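You operate a simulated robot arm through the tools that you are given. There is no shell and no other tool.

You run a simulated two-armed robot. Do the job below in one go: nothing can be reset, and whatever is moved stays where it is left.

Task
Mix a batch of filler and run it into cup J-27.
Fine: one pump of water, then one slide of powder; crank smooth; cup docked, spout over it, Feed once; no tint, its dial stays.

The check looks at the end state, three seconds after you hand in, the way a careful person would. Anything else that was tipped, shoved, dropped, spilled or broken makes it a failure.

Robot
Two 6-joint arms with two-finger parallel grippers on one trunk that stands fixed in place. Base frame: the origin is at the foot of the trunk, x ahead of it, y to its left, z up; the work surface is at about z = 0.8. Units: m, rad, N and s.
The left shoulder is at [-0.062, 0.177, 0.856], the right one opposite. With the tool pointing down near the work surface each hand reaches from about 0.1 to 0.74 m from the base axis, measured 20 degrees to its own side. Payload 1.57 kg a hand.
The TCP of each hand is the grasp point between the finger pads, 0.03 m short of the fingertips. In the tool frame z runs along the fingers and y along their closing line. The gripper opens to 0.08 m. The fingers are 0.017 m wide and 0.012 m thick; the gripper's body (0.04 by 0.082 m) begins 0.08 m behind the TCP.
Orientation is that of the tool frame in the base frame, as a unit quaternion [w, x, y, z]. With the fingers straight down and closing along the base's y, the tool's x points along the base's -x, its y along +y and its z along -z.

Tools
- The arms move only by the tool play_rows. It takes "left_steps", "right_steps" or both (then of equal length, played together; a hand with none holds still); each is a list of rows, each a list of 2 entries, a list of its own where there are three numbers: the shift along the tool's x, y, z in units of 50 mm (1.0 is 50 mm), then the turn, a rotation vector about the tool's x, y, z in units of 6 degrees (1.0 is 6 degrees). In form: [[[tx, ty, tz], [rx, ry, rz]], ...]. A call has 1 to 20 rows; each row shifts and turns the commanded pose from where the row before left it, along the tool's axes as they then stand. "left_claw" and "right_claw" are, for a hand that has rows, the gripper command, from -1 (shut) to 1 (fully open), values between in proportion, set as the call begins (left out, the last holds). A call with a number of a shift or a turn outside -1 to 1 is refused whole. A row lasts 0.2 s, in which the tool goes at most 0.05 m and 0.15 rad; a call with a longer step from one row to the next is refused whole, and so is a gripper value outside its range. A pose out of reach is approached as far as the arm can. The call stops where the force on the tool passes 90 N (or 10 N more than at its start, if that is more) or the arm is blocked; 0.2 s more then pass. The fingers move at their own pace (about 0.072 m/s each) and stop on an object; they squeeze with about 37 N. The grip force told is the motor's: it shows also when the fingers shut on nothing. Time passes only in rows, and 0.2 s behind the last, so rows that do not move let the fingers close. It gives the time, the measured TCP pose, the force on the tool (base axes), the opening and the grip force at its end, in the units of the frame above (readings bear some noise), with the torque about the TCP (base axes, N m) and any sound that the robot's microphone picked up.
- Cameras (640 x 400 px; columns grow to the right, rows downward): "scene" is now at [0.0364, 0.0362, 1.5773]; the picture's right is [0.43, -0.90, 0.00], its down [-0.62, -0.29, -0.73] and it looks along [0.66, 0.31, -0.68] (base axes); focal length 266 px, centre (320, 200). "left" rides on the left gripper at [0.072, 0.007, -0.122] in its tool frame; the picture's right is [-0.09, 1.00, 0.00], its down [-0.84, -0.08, -0.54] and it looks along [-0.54, -0.05, 0.84] (tool axes); focal length 238 px, centre (320, 200). "right" rides on the right gripper at [0.072, -0.007, -0.122] in its tool frame; the picture's right is [0.09, 1.00, 0.00], its down [-0.84, 0.08, -0.54] and it looks along [-0.54, 0.05, 0.84] (tool axes); focal length 238 px, centre (320, 200). There is no depth. A picture from a camera that has moved, and an enlarged one, comes with that camera's place and axes in the base frame and with its lens. The place of the scene camera against the robot may be out by one fixed shift of up to 0.012 m in any direction.
- camera(camera): a new picture of that camera. It takes no simulated time.
- move_column(by): slides the trunk up (or, below 0, down) by that many m; the arms and the scene camera ride with it, the base frame stays. It gives what a move gives, with no picture.
- head_to(pan, tilt): turns the head with the scene camera to pan (to the left, within 2.496 rad either way) and tilt (down, from -0.506 to 1.204), counted from straight ahead of the robot. It gives what a move gives.
- enlarge(camera, box): a new picture of the part [left, top, right, bottom] of that camera's present view, enlarged. It takes no simulated time.
- close_job(): hands the job in; it is judged then, once.

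Places have to be worked out from the pictures, the camera data and where the tool is seen. Open the grippers and draw the arms clear of the work before you hand the job in, unless the task says otherwise.

The tools are called after ">>>" by a JSON object that holds its "op" and its "data". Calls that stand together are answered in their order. play_rows: Moves the arms, as the interface text tells. Its arguments: {"type":"object","properties":{"left_steps":{"type":"array"},"left_claw":{"type":"number"},"right_steps":{"type":"array"},"right_claw":{"type":"number"}},"required":[]} The other tools are called the same way: move_column (by) slides the trunk up or down; head_to (pan, tilt) turns the head that bears the scene camera; camera (camera) takes a picture; enlarge (camera, box) takes an enlarged picture of a part of a camera's view; close_job () hands the job in.

At the start:

```text
t: 0.0
left_eef_pos: [0.4531, 0.3868, 1.2671]
left_orientation: [0.0, 0.0, 1.0, 0.0]
left_ft_force: [-0.6, -0.7, 0.1]
left_ft_torque: [0.01, -0.01, 0.04]
left_finger_gap: 0.08
left_finger_force: 0.0
right_eef_pos: [0.4691, -0.0498, 1.2553]
right_orientation: [0.0, 0.001, 1.0, 0.0]
right_ft_force: [-0.6, 0.0, 0.2]
right_ft_torque: [0.01, 0.01, -0.02]
right_finger_gap: 0.0801
right_finger_force: 0.1
trunk travel left (down, up): [-0.297, 0.031]
head pan, tilt: [0.44, 0.754]
```

scene: 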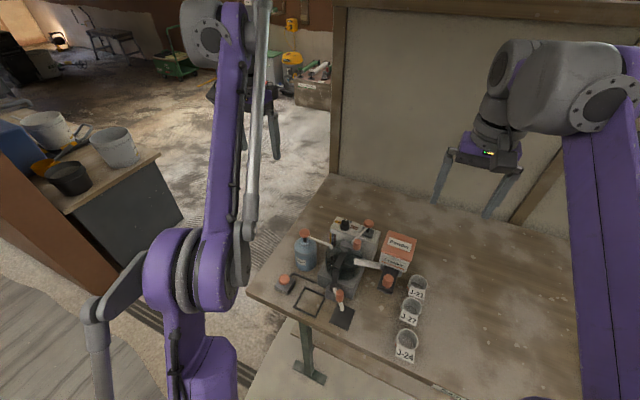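
right: 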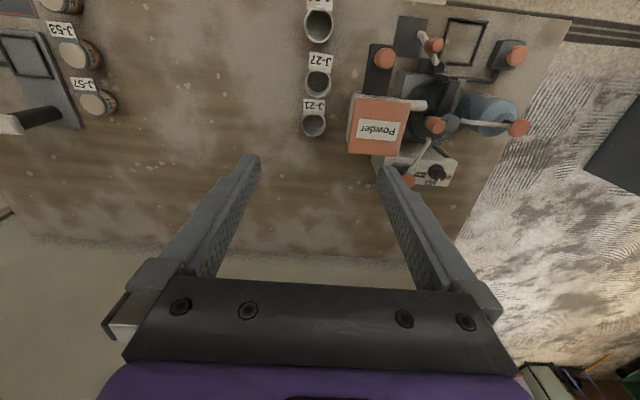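
left: 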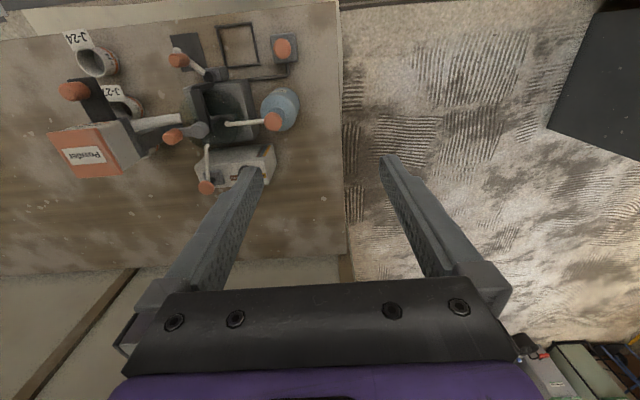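

I start by enlarging the views of the mixing station to identify the parts.

>>> {"op": "enlarge", "data": {"camera": "scene", "box": [240, 200, 440, 370]}}

>>> {"op": "enlarge", "data": {"camera": "left", "box": [40, 0, 340, 210]}}

>>> {"op": "enlarge", "data": {"camera": "right", "box": [280, 0, 560, 200]}}

```text
2.35 times, centred on (340, 285) of scene
camera zoom: at [0.0364, 0.0362, 1.5773], right [0.43, -0.9, 0.0], down [-0.62, -0.29, -0.73], along [0.66, 0.31, -0.68], focal length 627 px, centre (273, 0)
```

zoom: 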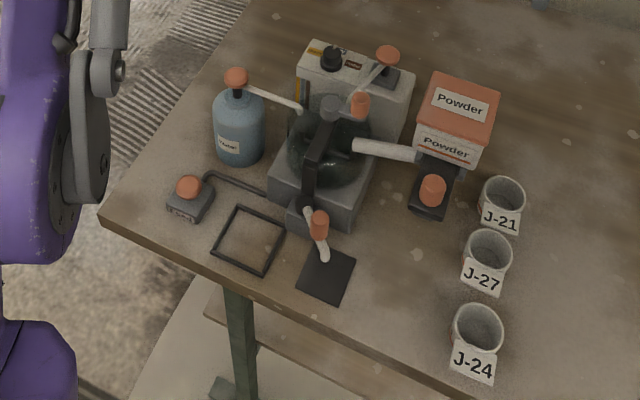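

```text
1.90 times, centred on (190, 105) of left
camera zoom: at [0.3825, 0.3927, 1.3892], right [0.09, 1.0, 0.0], down [0.84, -0.08, 0.54], along [0.54, -0.05, -0.84], focal length 454 px, centre (568, 381)
```

zoom: 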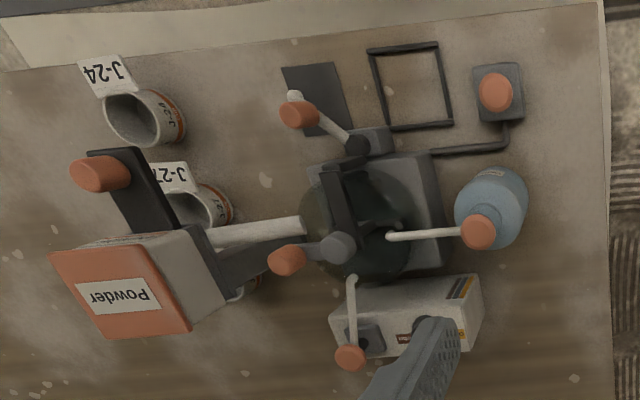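

```text
2.00 times, centred on (420, 100) of right
camera zoom: at [0.3958, -0.0567, 1.3772], right [-0.09, 1.0, 0.0], down [0.84, 0.08, 0.54], along [0.54, 0.05, -0.84], focal length 477 px, centre (120, 400)
```

zoom: 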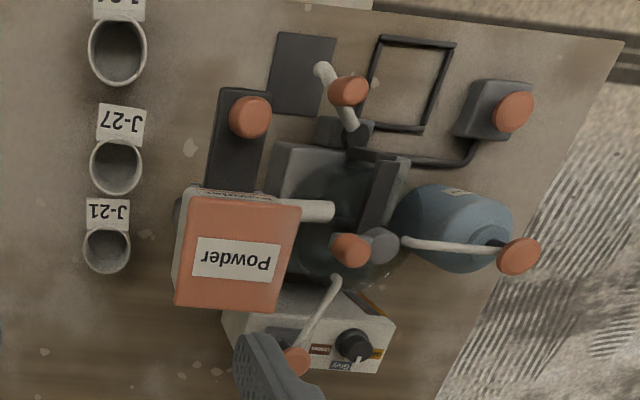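

The station has a water pump bottle, a powder hopper with slide, a crank mixer bowl, a tint box (to be left alone), a swivelling spout, a frame/pad and a button. I take closer looks before planning.

>>> {"op": "enlarge", "data": {"camera": "scene", "box": [260, 230, 360, 340]}}

>>> {"op": "enlarge", "data": {"camera": "scene", "box": [320, 205, 440, 310]}}

>>> {"op": "enlarge", "data": {"camera": "right", "box": [0, 0, 120, 150]}}

>>> {"op": "head_to", "data": {"pan": 0.1, "tilt": 0.9}}

>>> {"op": "camera", "data": {"camera": "scene"}}

```text
3.64 times, centred on (310, 285) of scene
camera zoom: at [0.0364, 0.0362, 1.5773], right [0.43, -0.9, 0.0], down [-0.62, -0.29, -0.73], along [0.66, 0.31, -0.68], focal length 969 px, centre (356, -109)
```

zoom: 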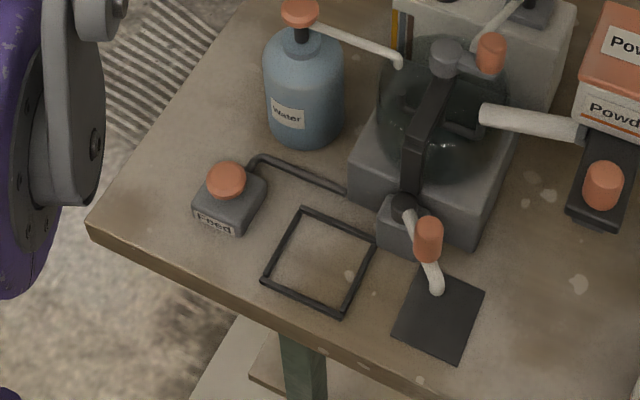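

```text
3.81 times, centred on (380, 258) of scene
camera zoom: at [0.0364, 0.0362, 1.5773], right [0.43, -0.9, 0.0], down [-0.62, -0.29, -0.73], along [0.66, 0.31, -0.68], focal length 1015 px, centre (91, -19)
```

zoom: 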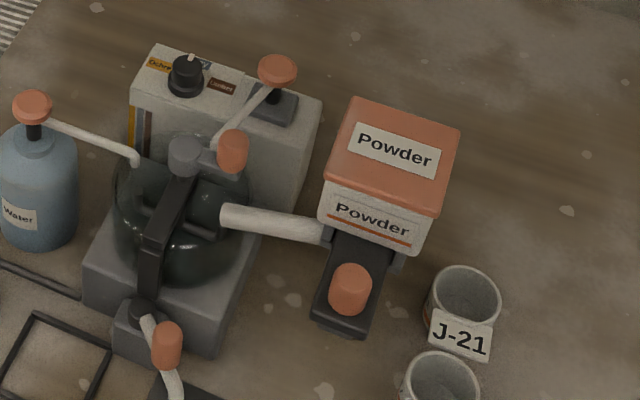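

```text
2.67 times, centred on (60, 75) of right
camera zoom: at [0.3958, -0.0567, 1.3772], right [-0.09, 1.0, 0.0], down [0.84, 0.08, 0.54], along [0.54, 0.05, -0.84], focal length 636 px, centre (1013, 533)
```

zoom: 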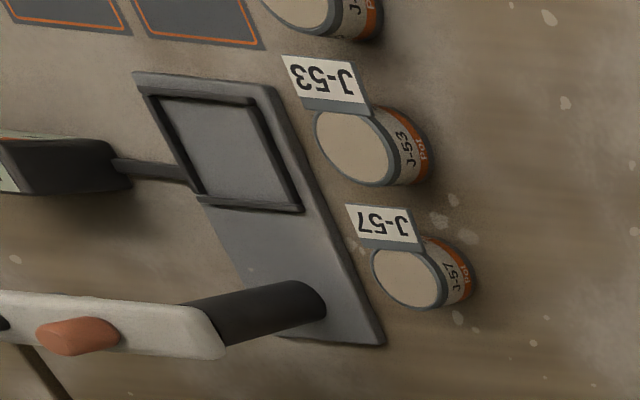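

```text
t: 0.8
left_eef_pos: [0.4527, 0.3863, 1.2671]
left_orientation: [-0.001, 0.0, 1.0, 0.001]
left_ft_force: [0.2, -0.6, -0.7]
left_ft_torque: [0.01, -0.02, 0.02]
left_finger_gap: 0.0801
left_finger_force: 0.2
right_eef_pos: [0.4693, -0.0498, 1.2554]
right_orientation: [0.0, 0.0, 1.0, 0.0]
right_ft_force: [0.2, 0.4, 0.1]
right_ft_torque: [0.01, 0.02, 0.0]
right_finger_gap: 0.0803
right_finger_force: 0.0
trunk travel left (down, up): [-0.297, 0.031]
head pan, tilt: [0.099, 0.901]
```

```text
taken
camera scene: at [0.0366, 0.0085, 1.5657], right [0.1, -0.99, 0.0], down [-0.78, -0.08, -0.62], along [0.62, 0.06, -0.78], focal length 266 px, centre (320, 200)
```

scene: 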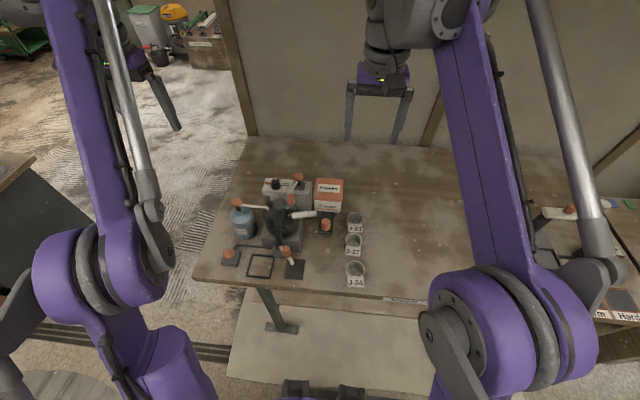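

Triangulating the two wrist views gives: pump head (0.485,0.300,0.96), Feed (0.378,0.319,0.846), spout knob (0.378,0.137,0.893), spout pivot (0.408,0.17), crank knob (0.484,0.135,1.0), slide knob (0.402,0.03,1.01). I bring both hands back and lower (well above everything) for closer views.

>>> {"op": "play_rows", "data": {"right_steps": [[[0.436, 0.32, 0.42], [0, 0, 0]], [[0.436, 0.32, 0.42], [0, 0, 0]], [[0.436, 0.32, 0.42], [0, 0, 0]], [[0.436, 0.32, 0.42], [0, 0, 0]], [[0.436, 0.32, 0.42], [0, 0, 0]]], "left_steps": [[[0.48, -0.428, 0.468], [0, 0, 0]], [[0.48, -0.428, 0.468], [0, 0, 0]], [[0.48, -0.428, 0.468], [0, 0, 0]], [[0.48, -0.428, 0.468], [0, 0, 0]], [[0.48, -0.428, 0.468], [0, 0, 0]]]}}

>>> {"op": "camera", "data": {"camera": "right"}}

>>> {"op": "camera", "data": {"camera": "left"}}

```text
t: 2.0
left_eef_pos: [0.333, 0.2787, 1.1502]
left_orientation: [0.0, 0.0, 1.0, 0.0]
left_ft_force: [-0.2, 0.3, 0.0]
left_ft_torque: [0.03, -0.02, 0.0]
left_finger_gap: 0.0802
left_finger_force: 0.0
right_eef_pos: [0.3574, 0.0311, 1.1513]
right_orientation: [0.0, 0.001, 1.0, 0.0]
right_ft_force: [-0.1, 0.0, -0.3]
right_ft_torque: [0.0, -0.02, -0.01]
right_finger_gap: 0.0801
right_finger_force: 0.2
trunk travel left (down, up): [-0.297, 0.031]
head pan, tilt: [0.099, 0.901]
```

```text
taken
camera right: at [0.2848, 0.0243, 1.2732], right [-0.09, 1.0, 0.0], down [0.84, 0.08, 0.54], along [0.54, 0.05, -0.84], focal length 238 px, centre (320, 200)
```

right: 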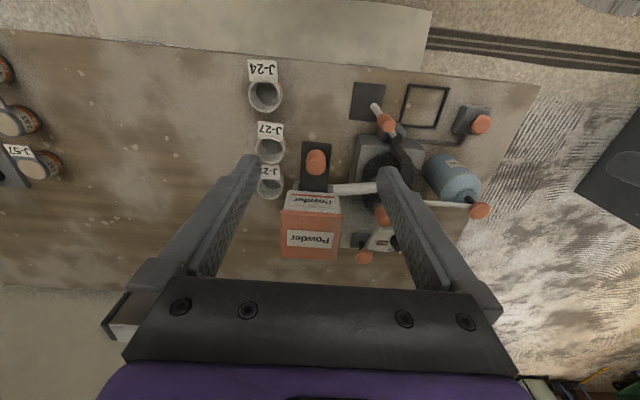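

```text
taken
camera left: at [0.263, 0.2841, 1.2732], right [0.09, 1.0, 0.0], down [0.84, -0.08, 0.54], along [0.54, -0.05, -0.84], focal length 238 px, centre (320, 200)
```

left: 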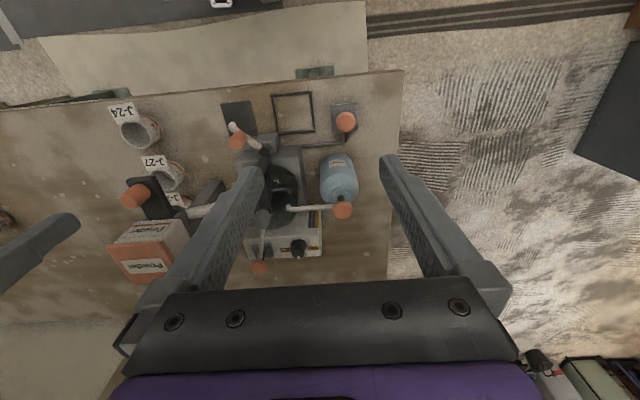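

I enlarge the station parts in both wrist views.

>>> {"op": "enlarge", "data": {"camera": "right", "box": [230, 50, 350, 270]}}

>>> {"op": "enlarge", "data": {"camera": "right", "box": [340, 70, 500, 270]}}

>>> {"op": "enlarge", "data": {"camera": "left", "box": [210, 80, 370, 280]}}

>>> {"op": "enlarge", "data": {"camera": "left", "box": [90, 90, 250, 290]}}

>>> {"op": "enlarge", "data": {"camera": "scene", "box": [210, 160, 380, 300]}}

```text
1.82 times, centred on (290, 160) of right
camera zoom: at [0.2848, 0.0243, 1.2732], right [-0.09, 1.0, 0.0], down [0.84, 0.08, 0.54], along [0.54, 0.05, -0.84], focal length 433 px, centre (374, 273)
```

zoom: 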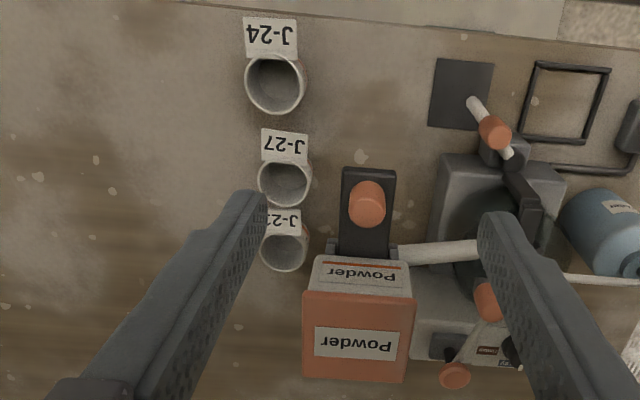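

```text
2.00 times, centred on (420, 170) of right
camera zoom: at [0.2848, 0.0243, 1.2732], right [-0.09, 1.0, 0.0], down [0.84, 0.08, 0.54], along [0.54, 0.05, -0.84], focal length 477 px, centre (120, 260)
```

zoom: 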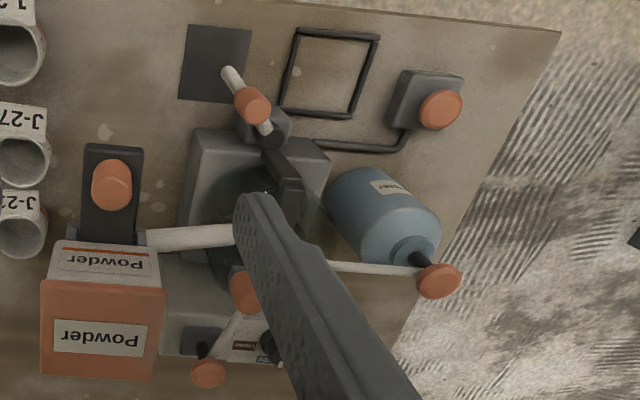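

```text
2.00 times, centred on (290, 180) of left
camera zoom: at [0.263, 0.2841, 1.2732], right [0.09, 1.0, 0.0], down [0.84, -0.08, 0.54], along [0.54, -0.05, -0.84], focal length 477 px, centre (380, 240)
```

zoom: 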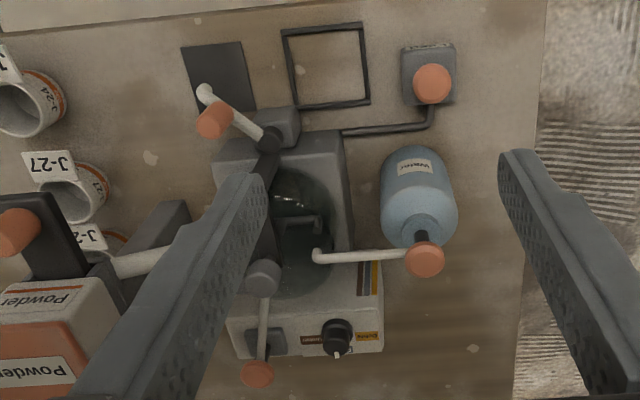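

```text
2.00 times, centred on (170, 190) of left
camera zoom: at [0.263, 0.2841, 1.2732], right [0.09, 1.0, 0.0], down [0.84, -0.08, 0.54], along [0.54, -0.05, -0.84], focal length 477 px, centre (620, 220)
```

zoom: 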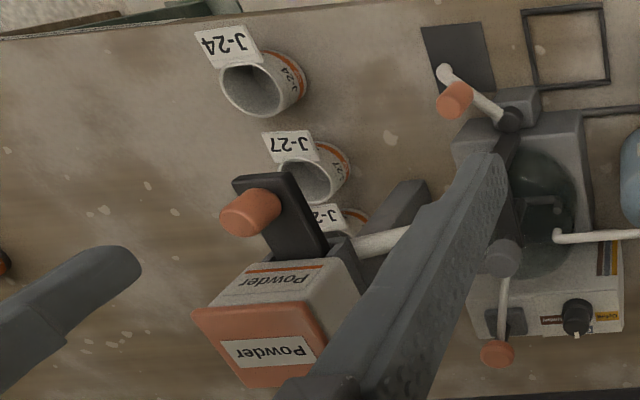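

```text
2.86 times, centred on (295, 230) of scene
camera zoom: at [0.0353, 0.0082, 1.5657], right [0.1, -1.0, 0.0], down [-0.78, -0.08, -0.62], along [0.62, 0.06, -0.78], focal length 762 px, centre (391, 114)
```

zoom: 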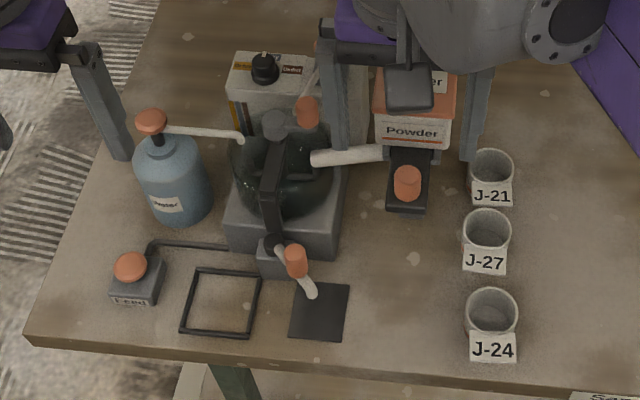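

Next I tilt the right hand to view the powder slide mechanism from the right side before touching it.

>>> {"op": "play_rows", "data": {"right_steps": [[[0.313, -0.773, 0.333], [0, 0, 0]], [[0.313, -0.773, 0.333], [0, 0, 0]], [[0.313, -0.773, 0.333], [0, 0, 0]], [[0, 0, 0], [-1, 0, 0]], [[0, 0, 0], [-1, 0, 0]], [[0, 0, 0], [-1, 0, 0]], [[0, 0, 0], [-1, 0, 0]], [[0, 0, 0], [-1, 0, 0]], [[0, 0, 0], [-1, 0, 0]], [[0, 0, 0], [-1, 0, 0]], [[0, 0, 0], [-1, 0, 0]], [[0, 0, 0], [-1, 0, 0]], [[0, 0, 0], [-1, 0, 0]]]}}

>>> {"op": "camera", "data": {"camera": "right"}}

>>> {"op": "camera", "data": {"camera": "scene"}}

```text
t: 4.8
left_eef_pos: [0.3355, 0.2773, 1.152]
left_orientation: [-0.001, 0.001, 1.0, 0.0]
left_ft_force: [0.5, 0.4, -0.2]
left_ft_torque: [0.03, 0.01, -0.02]
left_finger_gap: 0.0799
left_finger_force: 0.2
right_eef_pos: [0.3135, -0.0869, 1.1002]
right_orientation: [0.0, 0.0, 0.865, 0.501]
right_ft_force: [-0.1, 0.6, 0.4]
right_ft_torque: [-0.03, -0.01, -0.01]
right_finger_gap: 0.08
right_finger_force: 0.0
trunk travel left (down, up): [-0.297, 0.031]
head pan, tilt: [0.099, 0.901]
```

```text
taken
camera right: at [0.2405, -0.1954, 1.1549], right [-0.09, 0.5, 0.86], down [0.84, -0.43, 0.34], along [0.54, 0.75, -0.38], focal length 238 px, centre (320, 200)
```

right: 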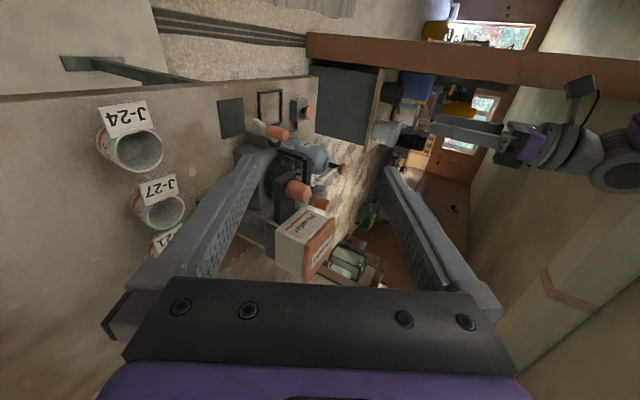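

```text
taken
camera scene: at [0.037, 0.0082, 1.5657], right [0.1, -1.0, 0.0], down [-0.78, -0.08, -0.62], along [0.62, 0.06, -0.78], focal length 266 px, centre (320, 200)
```

scene: 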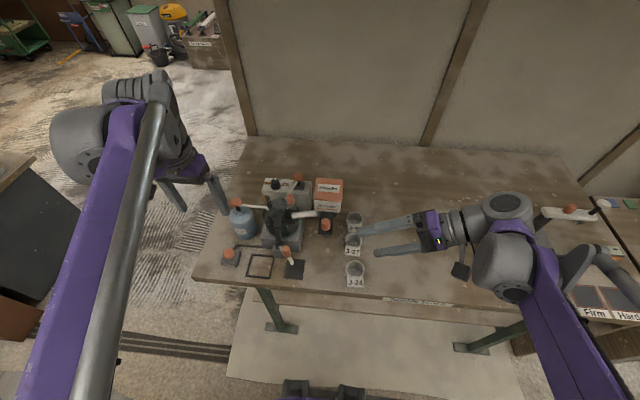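

>>> {"op": "enlarge", "data": {"camera": "right", "box": [220, 80, 350, 290]}}

>>> {"op": "enlarge", "data": {"camera": "scene", "box": [210, 165, 380, 300]}}

>>> {"op": "enlarge", "data": {"camera": "scene", "box": [290, 170, 380, 250]}}

>>> {"op": "enlarge", "data": {"camera": "right", "box": [80, 90, 220, 270]}}

```text
1.90 times, centred on (285, 185) of right
camera zoom: at [0.2405, -0.1954, 1.1549], right [-0.09, 0.5, 0.86], down [0.84, -0.43, 0.34], along [0.54, 0.75, -0.38], focal length 454 px, centre (387, 229)
```

zoom: 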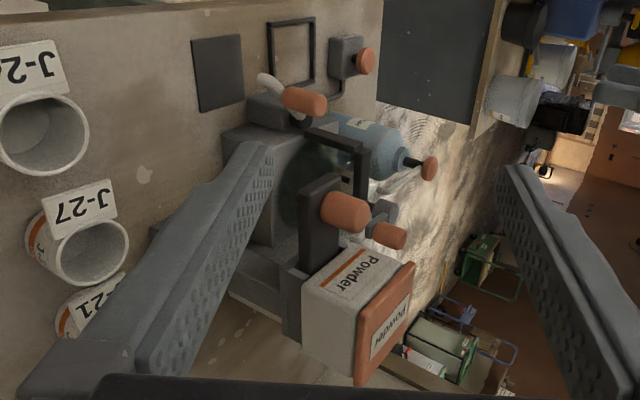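

```text
2.96 times, centred on (295, 232) of scene
camera zoom: at [0.037, 0.0082, 1.5657], right [0.1, -1.0, 0.0], down [-0.78, -0.08, -0.62], along [0.62, 0.06, -0.78], focal length 790 px, centre (394, 104)
```

zoom: 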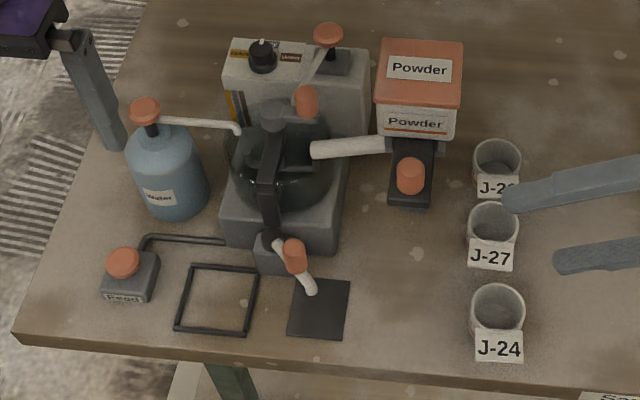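

```text
5.00 times, centred on (335, 210) of scene
camera zoom: at [0.037, 0.0082, 1.5657], right [0.1, -1.0, 0.0], down [-0.78, -0.08, -0.62], along [0.62, 0.06, -0.78], focal length 1333 px, centre (245, 150)
```

zoom: 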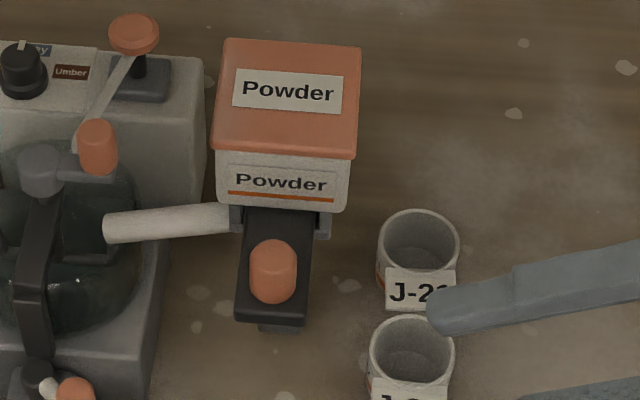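

```text
2.22 times, centred on (150, 180) of right
camera zoom: at [0.2405, -0.1954, 1.1549], right [-0.09, 0.5, 0.86], down [0.84, -0.43, 0.34], along [0.54, 0.75, -0.38], focal length 530 px, centre (698, 244)
```

zoom: 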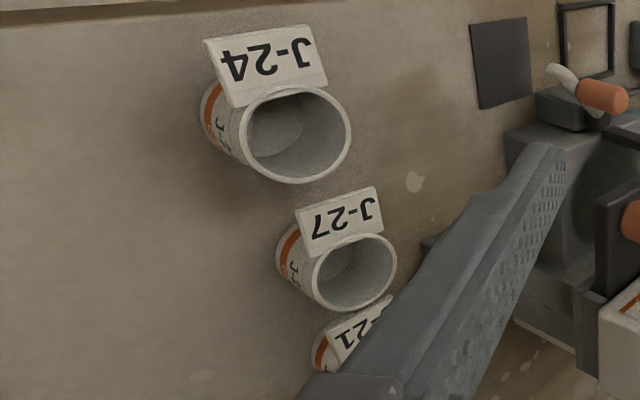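

The side view shows the slide is a black slab on rails with a vertical knob; cups are plain with a label card. First the water: I restore the right hand to fingers-down and bring the closed left fingers above the pump head at about (0.483,0.300,0.961).

>>> {"op": "play_rows", "data": {"right_steps": [[[0, 0, 0], [1, 0, 0]], [[0, 0, 0], [1, 0, 0]], [[0, 0, 0], [1, 0, 0]], [[0, 0, 0], [1, 0, 0]], [[0, 0, 0], [1, 0, 0]], [[0, 0, 0], [1, 0, 0]], [[0, 0, 0], [1, 0, 0]], [[0, 0, 0], [1, 0, 0]], [[0, 0, 0], [1, 0, 0]], [[0, 0, 0], [1, 0, 0]]], "left_steps": [[[-0.295, 0.0454, 0.244], [0, 0, 0]], [[-0.295, 0.0454, 0.244], [0, 0, 0]], [[-0.295, 0.0454, 0.244], [0, 0, 0]], [[-0.295, 0.0454, 0.244], [0, 0, 0]], [[-0.295, 0.0454, 0.244], [0, 0, 0]], [[-0.295, 0.0454, 0.244], [0, 0, 0]], [[-0.295, 0.0454, 0.244], [0, 0, 0]], [[-0.295, 0.0454, 0.244], [0, 0, 0]], [[-0.295, 0.0454, 0.244], [0, 0, 0]], [[-0.295, 0.0454, 0.244], [0, 0, 0]]], "left_claw": -1}}

>>> {"op": "camera", "data": {"camera": "left"}}

>>> {"op": "enlarge", "data": {"camera": "scene", "box": [200, 165, 370, 300]}}

>>> {"op": "enlarge", "data": {"camera": "right", "box": [320, 50, 560, 250]}}

```text
t: 7.0
left_eef_pos: [0.4819, 0.3027, 1.0267]
left_orientation: [0.0, 0.0, 1.0, 0.0]
left_ft_force: [0.4, 0.2, -0.8]
left_ft_torque: [0.02, -0.01, -0.02]
left_finger_gap: 0.0
left_finger_force: 21.4
right_eef_pos: [0.3132, -0.0866, 1.0996]
right_orientation: [0.0, 0.0, 1.0, -0.001]
right_ft_force: [0.0, 0.2, 0.2]
right_ft_torque: [0.0, 0.0, 0.0]
right_finger_gap: 0.0803
right_finger_force: 0.0
trunk travel left (down, up): [-0.297, 0.031]
head pan, tilt: [0.099, 0.901]
```

```text
taken
camera left: at [0.4114, 0.3091, 1.1486], right [0.09, 1.0, 0.0], down [0.84, -0.08, 0.54], along [0.54, -0.05, -0.84], focal length 238 px, centre (320, 200)
```

left: 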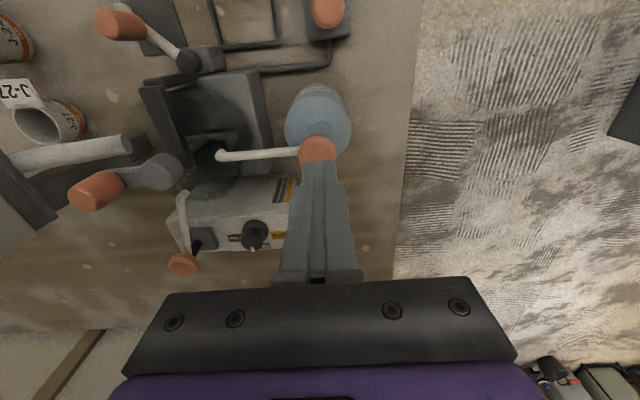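

```text
2.96 times, centred on (285, 232) of scene
camera zoom: at [0.0375, 0.009, 1.5657], right [0.1, -1.0, 0.0], down [-0.78, -0.08, -0.62], along [0.62, 0.06, -0.78], focal length 790 px, centre (424, 104)
```

zoom: 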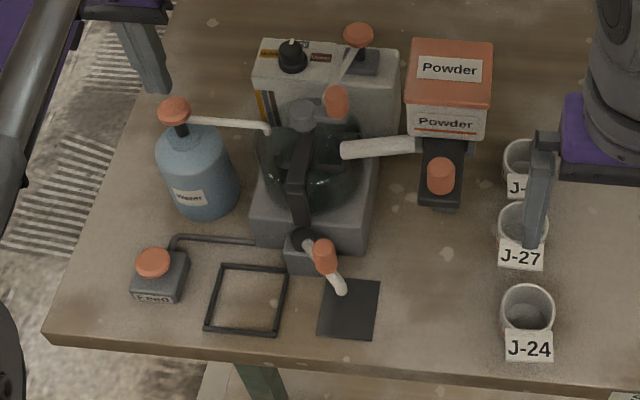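

```text
2.00 times, centred on (440, 150) of right
camera zoom: at [0.2404, -0.0927, 1.2226], right [-0.09, 1.0, 0.0], down [0.84, 0.08, 0.54], along [0.54, 0.05, -0.84], focal length 477 px, centre (80, 300)
```

zoom: 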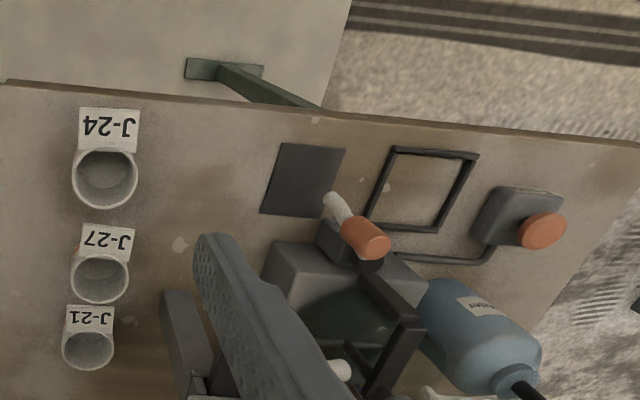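

The fingertips are within ~3 mm of the pump head centre. I fine-align and descend to just above the head.

>>> {"op": "play_rows", "data": {"left_steps": [[[-0.05, -0.05, 0.2], [0, 0, 0]], [[0, 0, 0.2], [0, 0, 0]], [[0, 0, 0.1], [0, 0, 0]], [[0, 0, 0], [0, 0, 0]]]}}

>>> {"op": "camera", "data": {"camera": "left"}}

>>> {"op": "enlarge", "data": {"camera": "scene", "box": [200, 165, 300, 245]}}

```text
t: 8.0
left_eef_pos: [0.4818, 0.2991, 1.0037]
left_orientation: [0.0, -0.001, 1.0, 0.0]
left_ft_force: [-0.3, 0.2, -0.9]
left_ft_torque: [0.0, 0.02, -0.01]
left_finger_gap: 0.0
left_finger_force: 21.4
right_eef_pos: [0.3132, -0.087, 1.0996]
right_orientation: [0.0, 0.001, 1.0, 0.0]
right_ft_force: [-0.2, -0.4, 0.7]
right_ft_torque: [0.01, 0.0, -0.02]
right_finger_gap: 0.0799
right_finger_force: 0.0
trunk travel left (down, up): [-0.297, 0.031]
head pan, tilt: [0.099, 0.901]
```

```text
taken
camera left: at [0.4123, 0.3057, 1.1248], right [0.09, 1.0, 0.0], down [0.84, -0.08, 0.54], along [0.54, -0.05, -0.84], focal length 238 px, centre (320, 200)
```

left: 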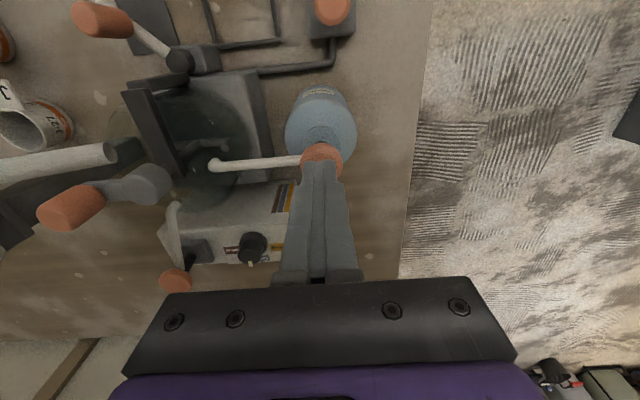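

```text
5.00 times, centred on (250, 205) of scene
camera zoom: at [0.0367, 0.0085, 1.5657], right [0.1, -1.0, 0.0], down [-0.78, -0.08, -0.62], along [0.62, 0.06, -0.78], focal length 1333 px, centre (670, 175)
```

zoom: 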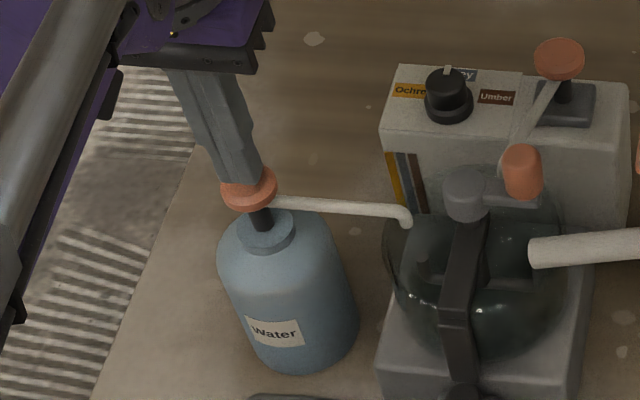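

Fingers are centred over the pump head with about 1 cm gap. I descend gently to contact, watching force.

>>> {"op": "play_rows", "data": {"left_steps": [[[0, 0.02, 0.1], [0, 0, 0]], [[0, 0, 0.1], [0, 0, 0]], [[0, 0, 0.06], [0, 0, 0]]]}}

```text
t: 8.8
left_eef_pos: [0.4824, 0.2998, 0.9912]
left_orientation: [0.001, 0.0, 1.0, 0.0]
left_ft_force: [-1.7, -1.3, 4.9]
left_ft_torque: [-0.05, 0.04, 0.02]
left_finger_gap: 0.0
left_finger_force: 21.6
right_eef_pos: [0.3126, -0.0868, 1.1006]
right_orientation: [0.0, 0.0, 1.0, 0.0]
right_ft_force: [0.1, 0.3, 0.2]
right_ft_torque: [-0.04, -0.01, 0.01]
right_finger_gap: 0.0797
right_finger_force: 0.2
trunk travel left (down, up): [-0.297, 0.031]
head pan, tilt: [0.099, 0.901]
```

Contact at tip z ≈ 0.961 with ~5 N. I press further in small steps.

>>> {"op": "play_rows", "data": {"left_steps": [[[0, 0, 0.06], [0, 0, 0]], [[0, 0, 0.06], [0, 0, 0]]]}}

```text
t: 9.4
left_eef_pos: [0.4829, 0.2995, 0.9856]
left_orientation: [0.0, 0.0, 1.0, 0.0]
left_ft_force: [-3.1, -0.5, 7.6]
left_ft_torque: [0.02, 0.12, 0.01]
left_finger_gap: 0.0
left_finger_force: 21.3
right_eef_pos: [0.3115, -0.0879, 1.1]
right_orientation: [0.001, 0.0, 1.0, 0.001]
right_ft_force: [0.2, 0.1, -0.2]
right_ft_torque: [0.02, -0.02, 0.0]
right_finger_gap: 0.0803
right_finger_force: 0.0
trunk travel left (down, up): [-0.297, 0.031]
head pan, tilt: [0.099, 0.901]
```

>>> {"op": "play_rows", "data": {"left_steps": [[[0, 0, 0.08], [0, 0, 0]], [[0, 0, 0.08], [0, 0, 0]]]}}

>>> {"op": "enlarge", "data": {"camera": "scene", "box": [200, 165, 300, 245]}}

```text
t: 10.0
left_eef_pos: [0.4817, 0.2998, 0.9812]
left_orientation: [0.006, 0.0, 1.0, 0.001]
left_ft_force: [11.9, 9.5, 80.2]
left_ft_torque: [0.26, -0.19, -0.28]
left_finger_gap: 0.0001
left_finger_force: 20.7
right_eef_pos: [0.3102, -0.088, 1.1034]
right_orientation: [0.004, 0.0, 1.0, 0.001]
right_ft_force: [0.1, -0.3, -0.6]
right_ft_torque: [0.0, 0.0, 0.01]
right_finger_gap: 0.0799
right_finger_force: 0.0
trunk travel left (down, up): [-0.297, 0.031]
head pan, tilt: [0.099, 0.901]
```

```text
5.00 times, centred on (250, 205) of scene
camera zoom: at [0.0317, 0.0058, 1.567], right [0.1, -1.0, 0.0], down [-0.78, -0.08, -0.62], along [0.62, 0.06, -0.78], focal length 1333 px, centre (670, 175)
```

zoom: 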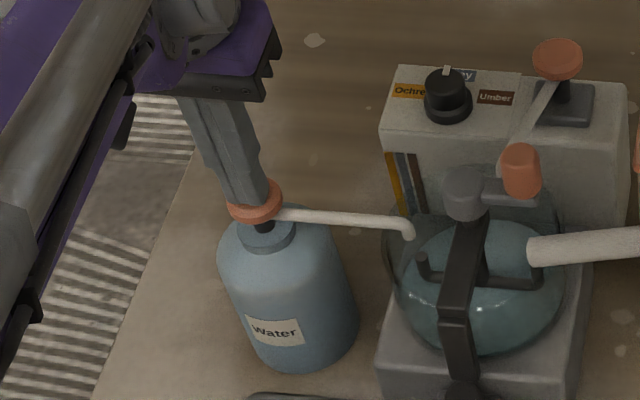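

Water has visibly run into the bowl and the pump bottomed (80 N). I release straight up.

>>> {"op": "play_rows", "data": {"left_steps": [[[0, 0, -0.2], [0, 0, 0]], [[0, 0, -0.2], [0, 0, 0]], [[0, 0, -0.4], [0, 0, 0]], [[0, 0, -0.6], [0, 0, 0]], [[0, 0, -0.6], [0, 0, 0]]]}}

>>> {"op": "enlarge", "data": {"camera": "scene", "box": [200, 165, 300, 245]}}

>>> {"op": "camera", "data": {"camera": "left"}}

```text
t: 11.2
left_eef_pos: [0.4828, 0.3019, 1.0754]
left_orientation: [0.0, 0.0, 1.0, 0.0]
left_ft_force: [-0.5, 0.4, -0.4]
left_ft_torque: [0.02, 0.0, 0.03]
left_finger_gap: 0.0
left_finger_force: 21.7
right_eef_pos: [0.3135, -0.0869, 1.101]
right_orientation: [0.0, 0.0, 1.0, 0.001]
right_ft_force: [0.2, -0.4, 0.1]
right_ft_torque: [-0.03, -0.01, 0.01]
right_finger_gap: 0.0798
right_finger_force: 0.0
trunk travel left (down, up): [-0.297, 0.031]
head pan, tilt: [0.099, 0.901]
```

```text
5.00 times, centred on (250, 205) of scene
camera zoom: at [0.0365, 0.0083, 1.5657], right [0.1, -1.0, 0.0], down [-0.78, -0.08, -0.62], along [0.62, 0.06, -0.78], focal length 1333 px, centre (670, 175)
```

zoom: 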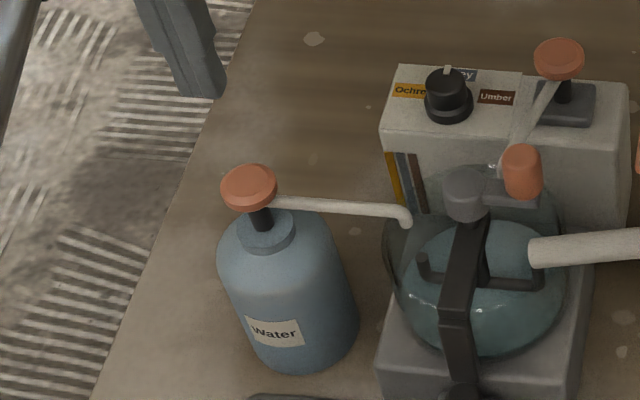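

```text
taken
camera left: at [0.4134, 0.3077, 1.1973], right [0.09, 1.0, 0.0], down [0.84, -0.08, 0.54], along [0.54, -0.05, -0.84], focal length 238 px, centre (320, 200)
```

left: 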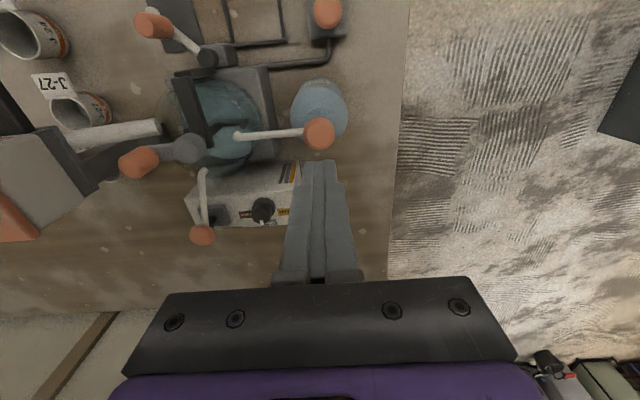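

The pump head sprang back, water is in the bowl. Now the powder: I bring the right hand over the slide knob (about 0.402, 0.030, top z ≈ 1.025).

>>> {"op": "play_rows", "data": {"right_steps": [[[-0.4425, 0.585, 0], [0, 0, 0]], [[-0.4425, 0.585, 0], [0, 0, 0]], [[-0.4425, 0.585, 0], [0, 0, 0]], [[-0.4425, 0.585, 0], [0, 0, 0]], [[0, 0, 0], [0, 0, 0]]]}}

>>> {"op": "camera", "data": {"camera": "right"}}

>>> {"op": "enlarge", "data": {"camera": "scene", "box": [270, 160, 390, 255]}}

>>> {"op": "camera", "data": {"camera": "left"}}

```text
t: 12.4
left_eef_pos: [0.482, 0.301, 1.0759]
left_orientation: [0.001, -0.001, 1.0, 0.0]
left_ft_force: [-0.7, 0.0, 0.3]
left_ft_torque: [0.02, -0.04, 0.02]
left_finger_gap: 0.0
left_finger_force: 21.2
right_eef_pos: [0.4019, 0.0293, 1.1007]
right_orientation: [-0.001, 0.0, 1.0, 0.0]
right_ft_force: [-0.1, 0.5, -0.5]
right_ft_torque: [0.02, 0.0, 0.0]
right_finger_gap: 0.0801
right_finger_force: 0.1
trunk travel left (down, up): [-0.297, 0.031]
head pan, tilt: [0.099, 0.901]
```

```text
taken
camera right: at [0.3284, 0.0231, 1.2224], right [-0.09, 1.0, 0.0], down [0.84, 0.08, 0.54], along [0.54, 0.05, -0.84], focal length 238 px, centre (320, 200)
```

right: 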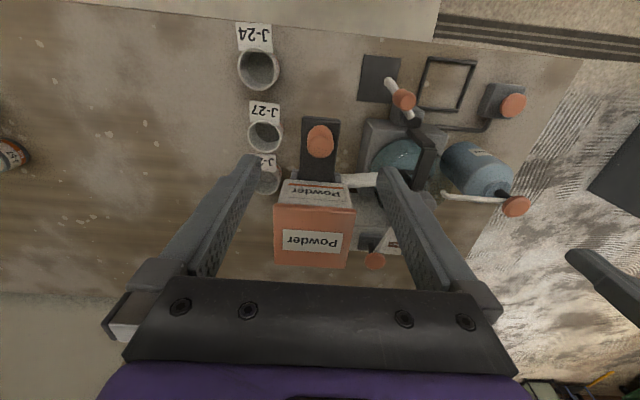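

```text
4.21 times, centred on (330, 208) of scene
camera zoom: at [0.0357, 0.0078, 1.5657], right [0.1, -1.0, 0.0], down [-0.78, -0.08, -0.62], along [0.62, 0.06, -0.78], focal length 1122 px, centre (278, 168)
```

zoom: 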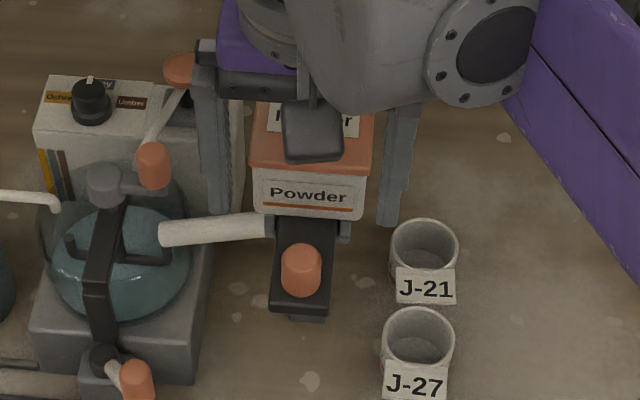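

```text
taken
camera left: at [0.4127, 0.3072, 1.1973], right [0.09, 1.0, 0.0], down [0.84, -0.08, 0.54], along [0.54, -0.05, -0.84], focal length 238 px, centre (320, 200)
```

left: 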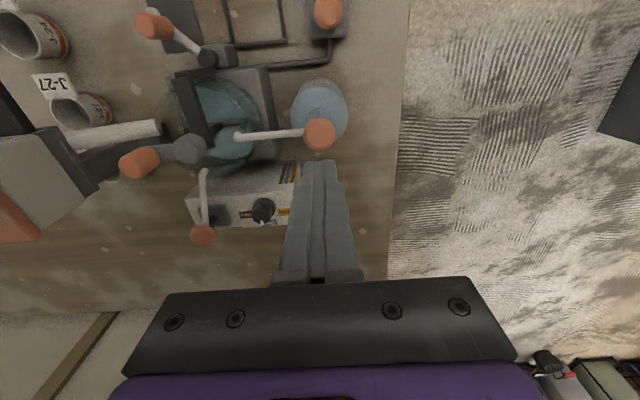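

>>> {"op": "enlarge", "data": {"camera": "right", "box": [280, 100, 360, 220]}}

```text
3.33 times, centred on (320, 160) of right
camera zoom: at [0.3284, 0.0231, 1.2224], right [-0.09, 1.0, 0.0], down [0.84, 0.08, 0.54], along [0.54, 0.05, -0.84], focal length 794 px, centre (320, 333)
```

zoom: 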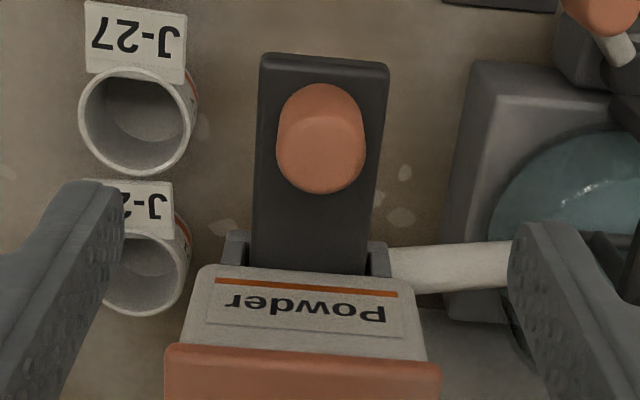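

The knob is at (0.4006, 0.0297), top z≈1.025, plate top ≈0.993, and the slide axis runs along x with ~5 cm free between knob and box. I descend to grip the knob just above the plate, then close.

>>> {"op": "play_rows", "data": {"right_steps": [[[0.02, 0.01, 0.5], [0, 0, 0]], [[0, 0, 0.5], [0, 0, 0]], [[0, 0, 0.38], [0, 0, 0]], [[0, 0, 0], [0, 0, 0]]]}}

>>> {"op": "enlarge", "data": {"camera": "right", "box": [220, 80, 420, 220]}}

>>> {"op": "enlarge", "data": {"camera": "scene", "box": [270, 160, 390, 255]}}

```text
t: 13.4
left_eef_pos: [0.4841, 0.3014, 1.0758]
left_orientation: [0.0, 0.001, 1.0, 0.001]
left_ft_force: [0.1, 0.0, 0.1]
left_ft_torque: [-0.04, -0.01, 0.01]
left_finger_gap: 0.0
left_finger_force: 21.6
right_eef_pos: [0.4012, 0.0313, 1.0308]
right_orientation: [0.0, 0.0, 1.0, 0.0]
right_ft_force: [-0.1, 0.8, 0.8]
right_ft_torque: [-0.01, -0.01, -0.01]
right_finger_gap: 0.0798
right_finger_force: 0.0
trunk travel left (down, up): [-0.297, 0.031]
head pan, tilt: [0.099, 0.901]
```

```text
2.86 times, centred on (320, 150) of right
camera zoom: at [0.3277, 0.0249, 1.1529], right [-0.09, 1.0, 0.0], down [0.84, 0.08, 0.54], along [0.54, 0.05, -0.84], focal length 681 px, centre (320, 343)
```

zoom: 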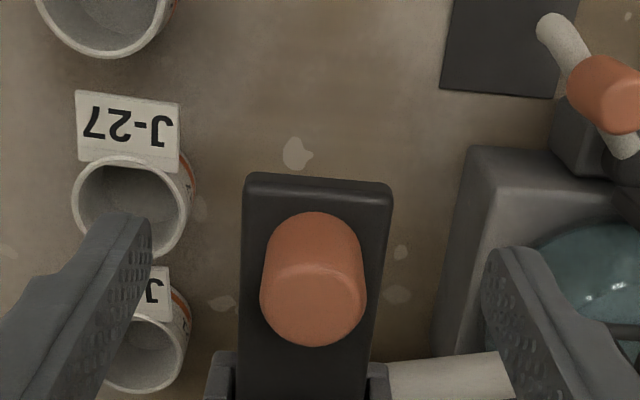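

```text
4.21 times, centred on (330, 208) of scene
camera zoom: at [0.0365, 0.0084, 1.5657], right [0.1, -1.0, 0.0], down [-0.78, -0.08, -0.62], along [0.62, 0.06, -0.78], focal length 1122 px, centre (278, 168)
```

zoom: 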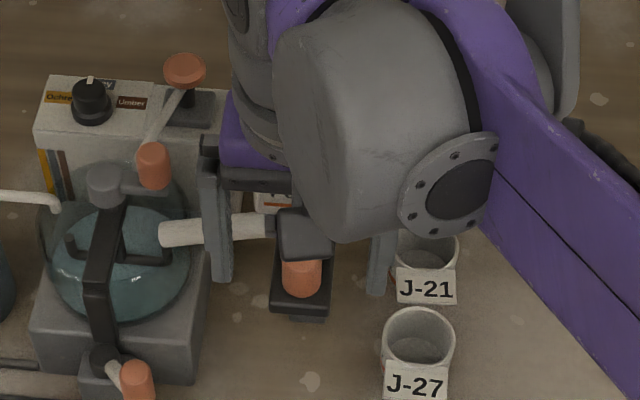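

The knob sits between the fingers, about 1 mm off. I correct and close on it.

>>> {"op": "play_rows", "data": {"right_steps": [[[0.02, -0.03, 0], [0, 0, 0]], [[0, 0, 0], [0, 0, 0]], [[0, 0, 0], [0, 0, 0]], [[0, 0, 0], [0, 0, 0]]], "right_claw": -1}}

>>> {"op": "enlarge", "data": {"camera": "right", "box": [220, 80, 420, 220]}}

```text
t: 14.4
left_eef_pos: [0.4836, 0.3015, 1.0754]
left_orientation: [0.0, 0.0, 1.0, 0.0]
left_ft_force: [0.0, 0.4, -0.3]
left_ft_torque: [0.0, 0.02, -0.02]
left_finger_gap: 0.0002
left_finger_force: 21.2
right_eef_pos: [0.4001, 0.0297, 1.0305]
right_orientation: [0.0, 0.001, 1.0, -0.001]
right_ft_force: [-0.2, -2.6, -1.1]
right_ft_torque: [0.3, 0.03, 0.02]
right_finger_gap: 0.0231
right_finger_force: 35.4
trunk travel left (down, up): [-0.297, 0.031]
head pan, tilt: [0.099, 0.901]
```

```text
2.86 times, centred on (320, 150) of right
camera zoom: at [0.3266, 0.0235, 1.1528], right [-0.09, 1.0, 0.0], down [0.84, 0.08, 0.54], along [0.54, 0.05, -0.84], focal length 681 px, centre (320, 343)
```

zoom: 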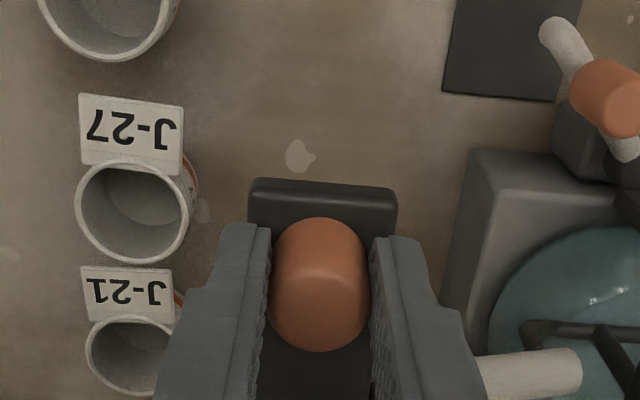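

Knob gripped (gap 23 mm) with little side load. I test a small 5 mm push toward the box and read the force.

>>> {"op": "play_rows", "data": {"right_steps": [[[-0.05, 0, 0], [0, 0, 0]], [[-0.05, 0, 0], [0, 0, 0]], [[0, 0, 0], [0, 0, 0]]]}}

>>> {"op": "enlarge", "data": {"camera": "scene", "box": [270, 160, 390, 255]}}

>>> {"op": "enlarge", "data": {"camera": "right", "box": [220, 80, 420, 220]}}

```text
t: 15.2
left_eef_pos: [0.4816, 0.3011, 1.0762]
left_orientation: [0.001, 0.0, 1.0, 0.0]
left_ft_force: [-0.1, -0.7, -0.2]
left_ft_torque: [0.01, -0.03, 0.02]
left_finger_gap: 0.0001
left_finger_force: 21.4
right_eef_pos: [0.4009, 0.0303, 1.0305]
right_orientation: [0.0, 0.0, 1.0, 0.001]
right_ft_force: [-27.7, -0.6, -20.8]
right_ft_torque: [-0.39, 0.82, -0.02]
right_finger_gap: 0.0228
right_finger_force: 35.4
trunk travel left (down, up): [-0.297, 0.031]
head pan, tilt: [0.099, 0.901]
```

```text
4.21 times, centred on (330, 208) of scene
camera zoom: at [0.0335, 0.0084, 1.5655], right [0.1, -1.0, 0.0], down [-0.78, -0.08, -0.62], along [0.62, 0.06, -0.78], focal length 1122 px, centre (278, 168)
```

zoom: 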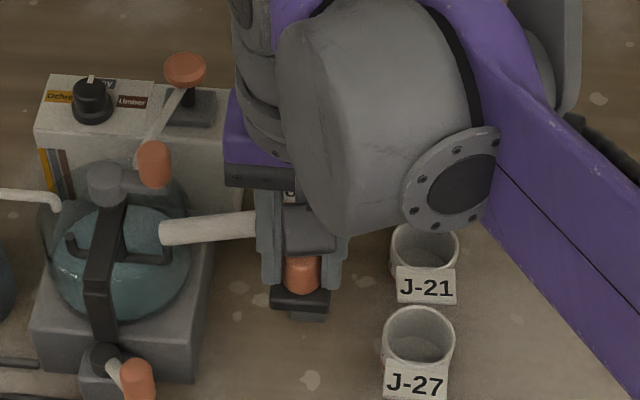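

```text
2.86 times, centred on (320, 150) of right
camera zoom: at [0.3281, 0.0236, 1.1533], right [-0.09, 1.0, 0.0], down [0.84, 0.08, 0.54], along [0.54, 0.05, -0.84], focal length 681 px, centre (320, 343)
```

zoom: 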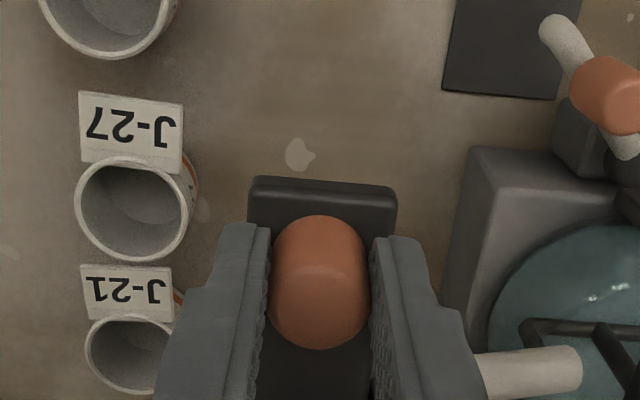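

Pushing in is blocked (27 N, no motion), so the slide is home and must be pulled out. I back off and pull 5 mm toward the robot.

>>> {"op": "play_rows", "data": {"right_steps": [[[0.05, 0, 0], [0, 0, 0]], [[0.05, 0, 0], [0, 0, 0]], [[0.05, 0, 0], [0, 0, 0]], [[0.05, 0, 0], [0, 0, 0]], [[0, 0, 0], [0, 0, 0]]]}}

>>> {"op": "enlarge", "data": {"camera": "right", "box": [220, 80, 420, 220]}}

```text
t: 16.4
left_eef_pos: [0.4831, 0.301, 1.0758]
left_orientation: [0.0, 0.0, 1.0, 0.0]
left_ft_force: [0.1, 0.3, -0.1]
left_ft_torque: [-0.02, -0.01, 0.02]
left_finger_gap: 0.0
left_finger_force: 21.2
right_eef_pos: [0.3939, 0.0292, 1.0306]
right_orientation: [0.001, -0.001, 1.0, 0.0]
right_ft_force: [0.1, -0.8, 7.2]
right_ft_torque: [0.36, -0.93, -0.08]
right_finger_gap: 0.0228
right_finger_force: 35.5
trunk travel left (down, up): [-0.297, 0.031]
head pan, tilt: [0.099, 0.901]
```

```text
2.86 times, centred on (320, 150) of right
camera zoom: at [0.3207, 0.0235, 1.1532], right [-0.09, 1.0, 0.0], down [0.84, 0.08, 0.54], along [0.54, 0.05, -0.84], focal length 681 px, centre (320, 343)
```

zoom: 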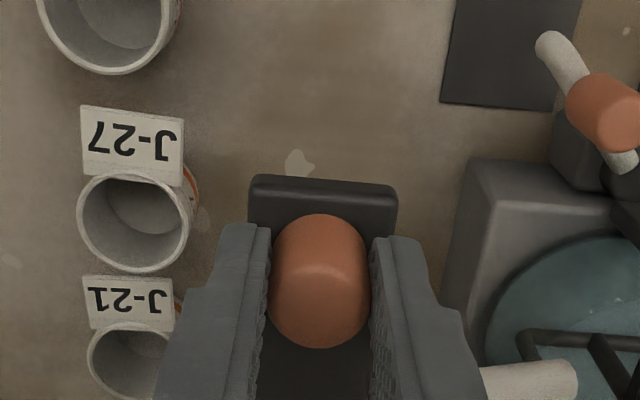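

The slide follows outward freely. I continue pulling.

>>> {"op": "play_rows", "data": {"right_steps": [[[0.1, 0, 0], [0, 0, 0]], [[0.1, 0, 0], [0, 0, 0]], [[0.1, 0, 0], [0, 0, 0]], [[0.1, 0, 0], [0, 0, 0]], [[0, 0, 0], [0, 0, 0]]]}}

>>> {"op": "enlarge", "data": {"camera": "right", "box": [220, 80, 420, 220]}}

>>> {"op": "enlarge", "data": {"camera": "scene", "box": [210, 160, 390, 300]}}

```text
t: 17.6
left_eef_pos: [0.4834, 0.3016, 1.0761]
left_orientation: [0.001, 0.0, 1.0, 0.0]
left_ft_force: [-0.4, 0.6, 0.1]
left_ft_torque: [-0.02, 0.01, -0.01]
left_finger_gap: 0.0003
left_finger_force: 21.2
right_eef_pos: [0.3738, 0.031, 1.0319]
right_orientation: [0.002, 0.0, 1.0, 0.0]
right_ft_force: [0.9, -1.2, 21.8]
right_ft_torque: [0.36, 0.28, 0.01]
right_finger_gap: 0.023
right_finger_force: 35.5
trunk travel left (down, up): [-0.297, 0.031]
head pan, tilt: [0.099, 0.901]
```

```text
2.86 times, centred on (320, 150) of right
camera zoom: at [0.3005, 0.0235, 1.1532], right [-0.09, 1.0, 0.0], down [0.84, 0.08, 0.54], along [0.54, 0.05, -0.84], focal length 681 px, centre (320, 343)
```

zoom: 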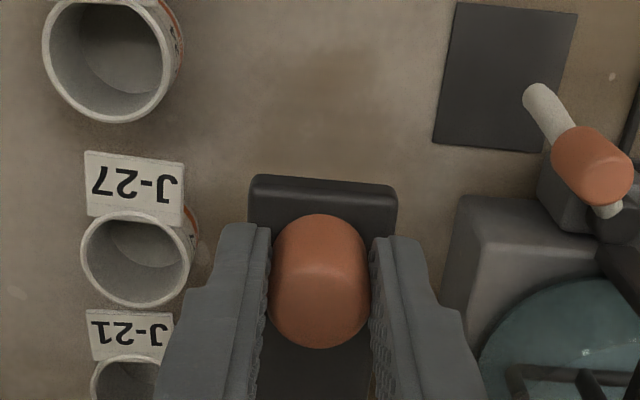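

```text
2.86 times, centred on (300, 230) of scene
camera zoom: at [0.0353, 0.0084, 1.5659], right [0.1, -1.0, 0.0], down [-0.78, -0.08, -0.62], along [0.62, 0.06, -0.78], focal length 762 px, centre (377, 114)
```

zoom: 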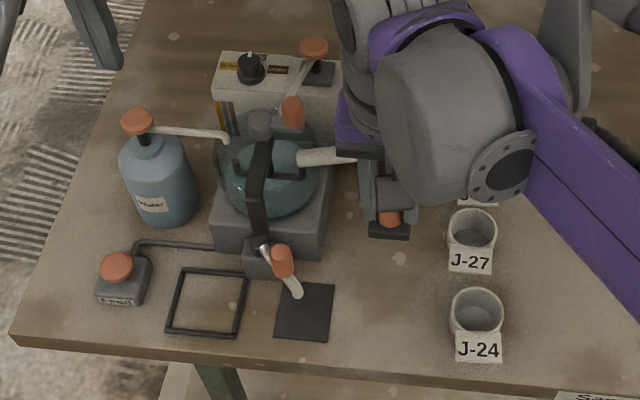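

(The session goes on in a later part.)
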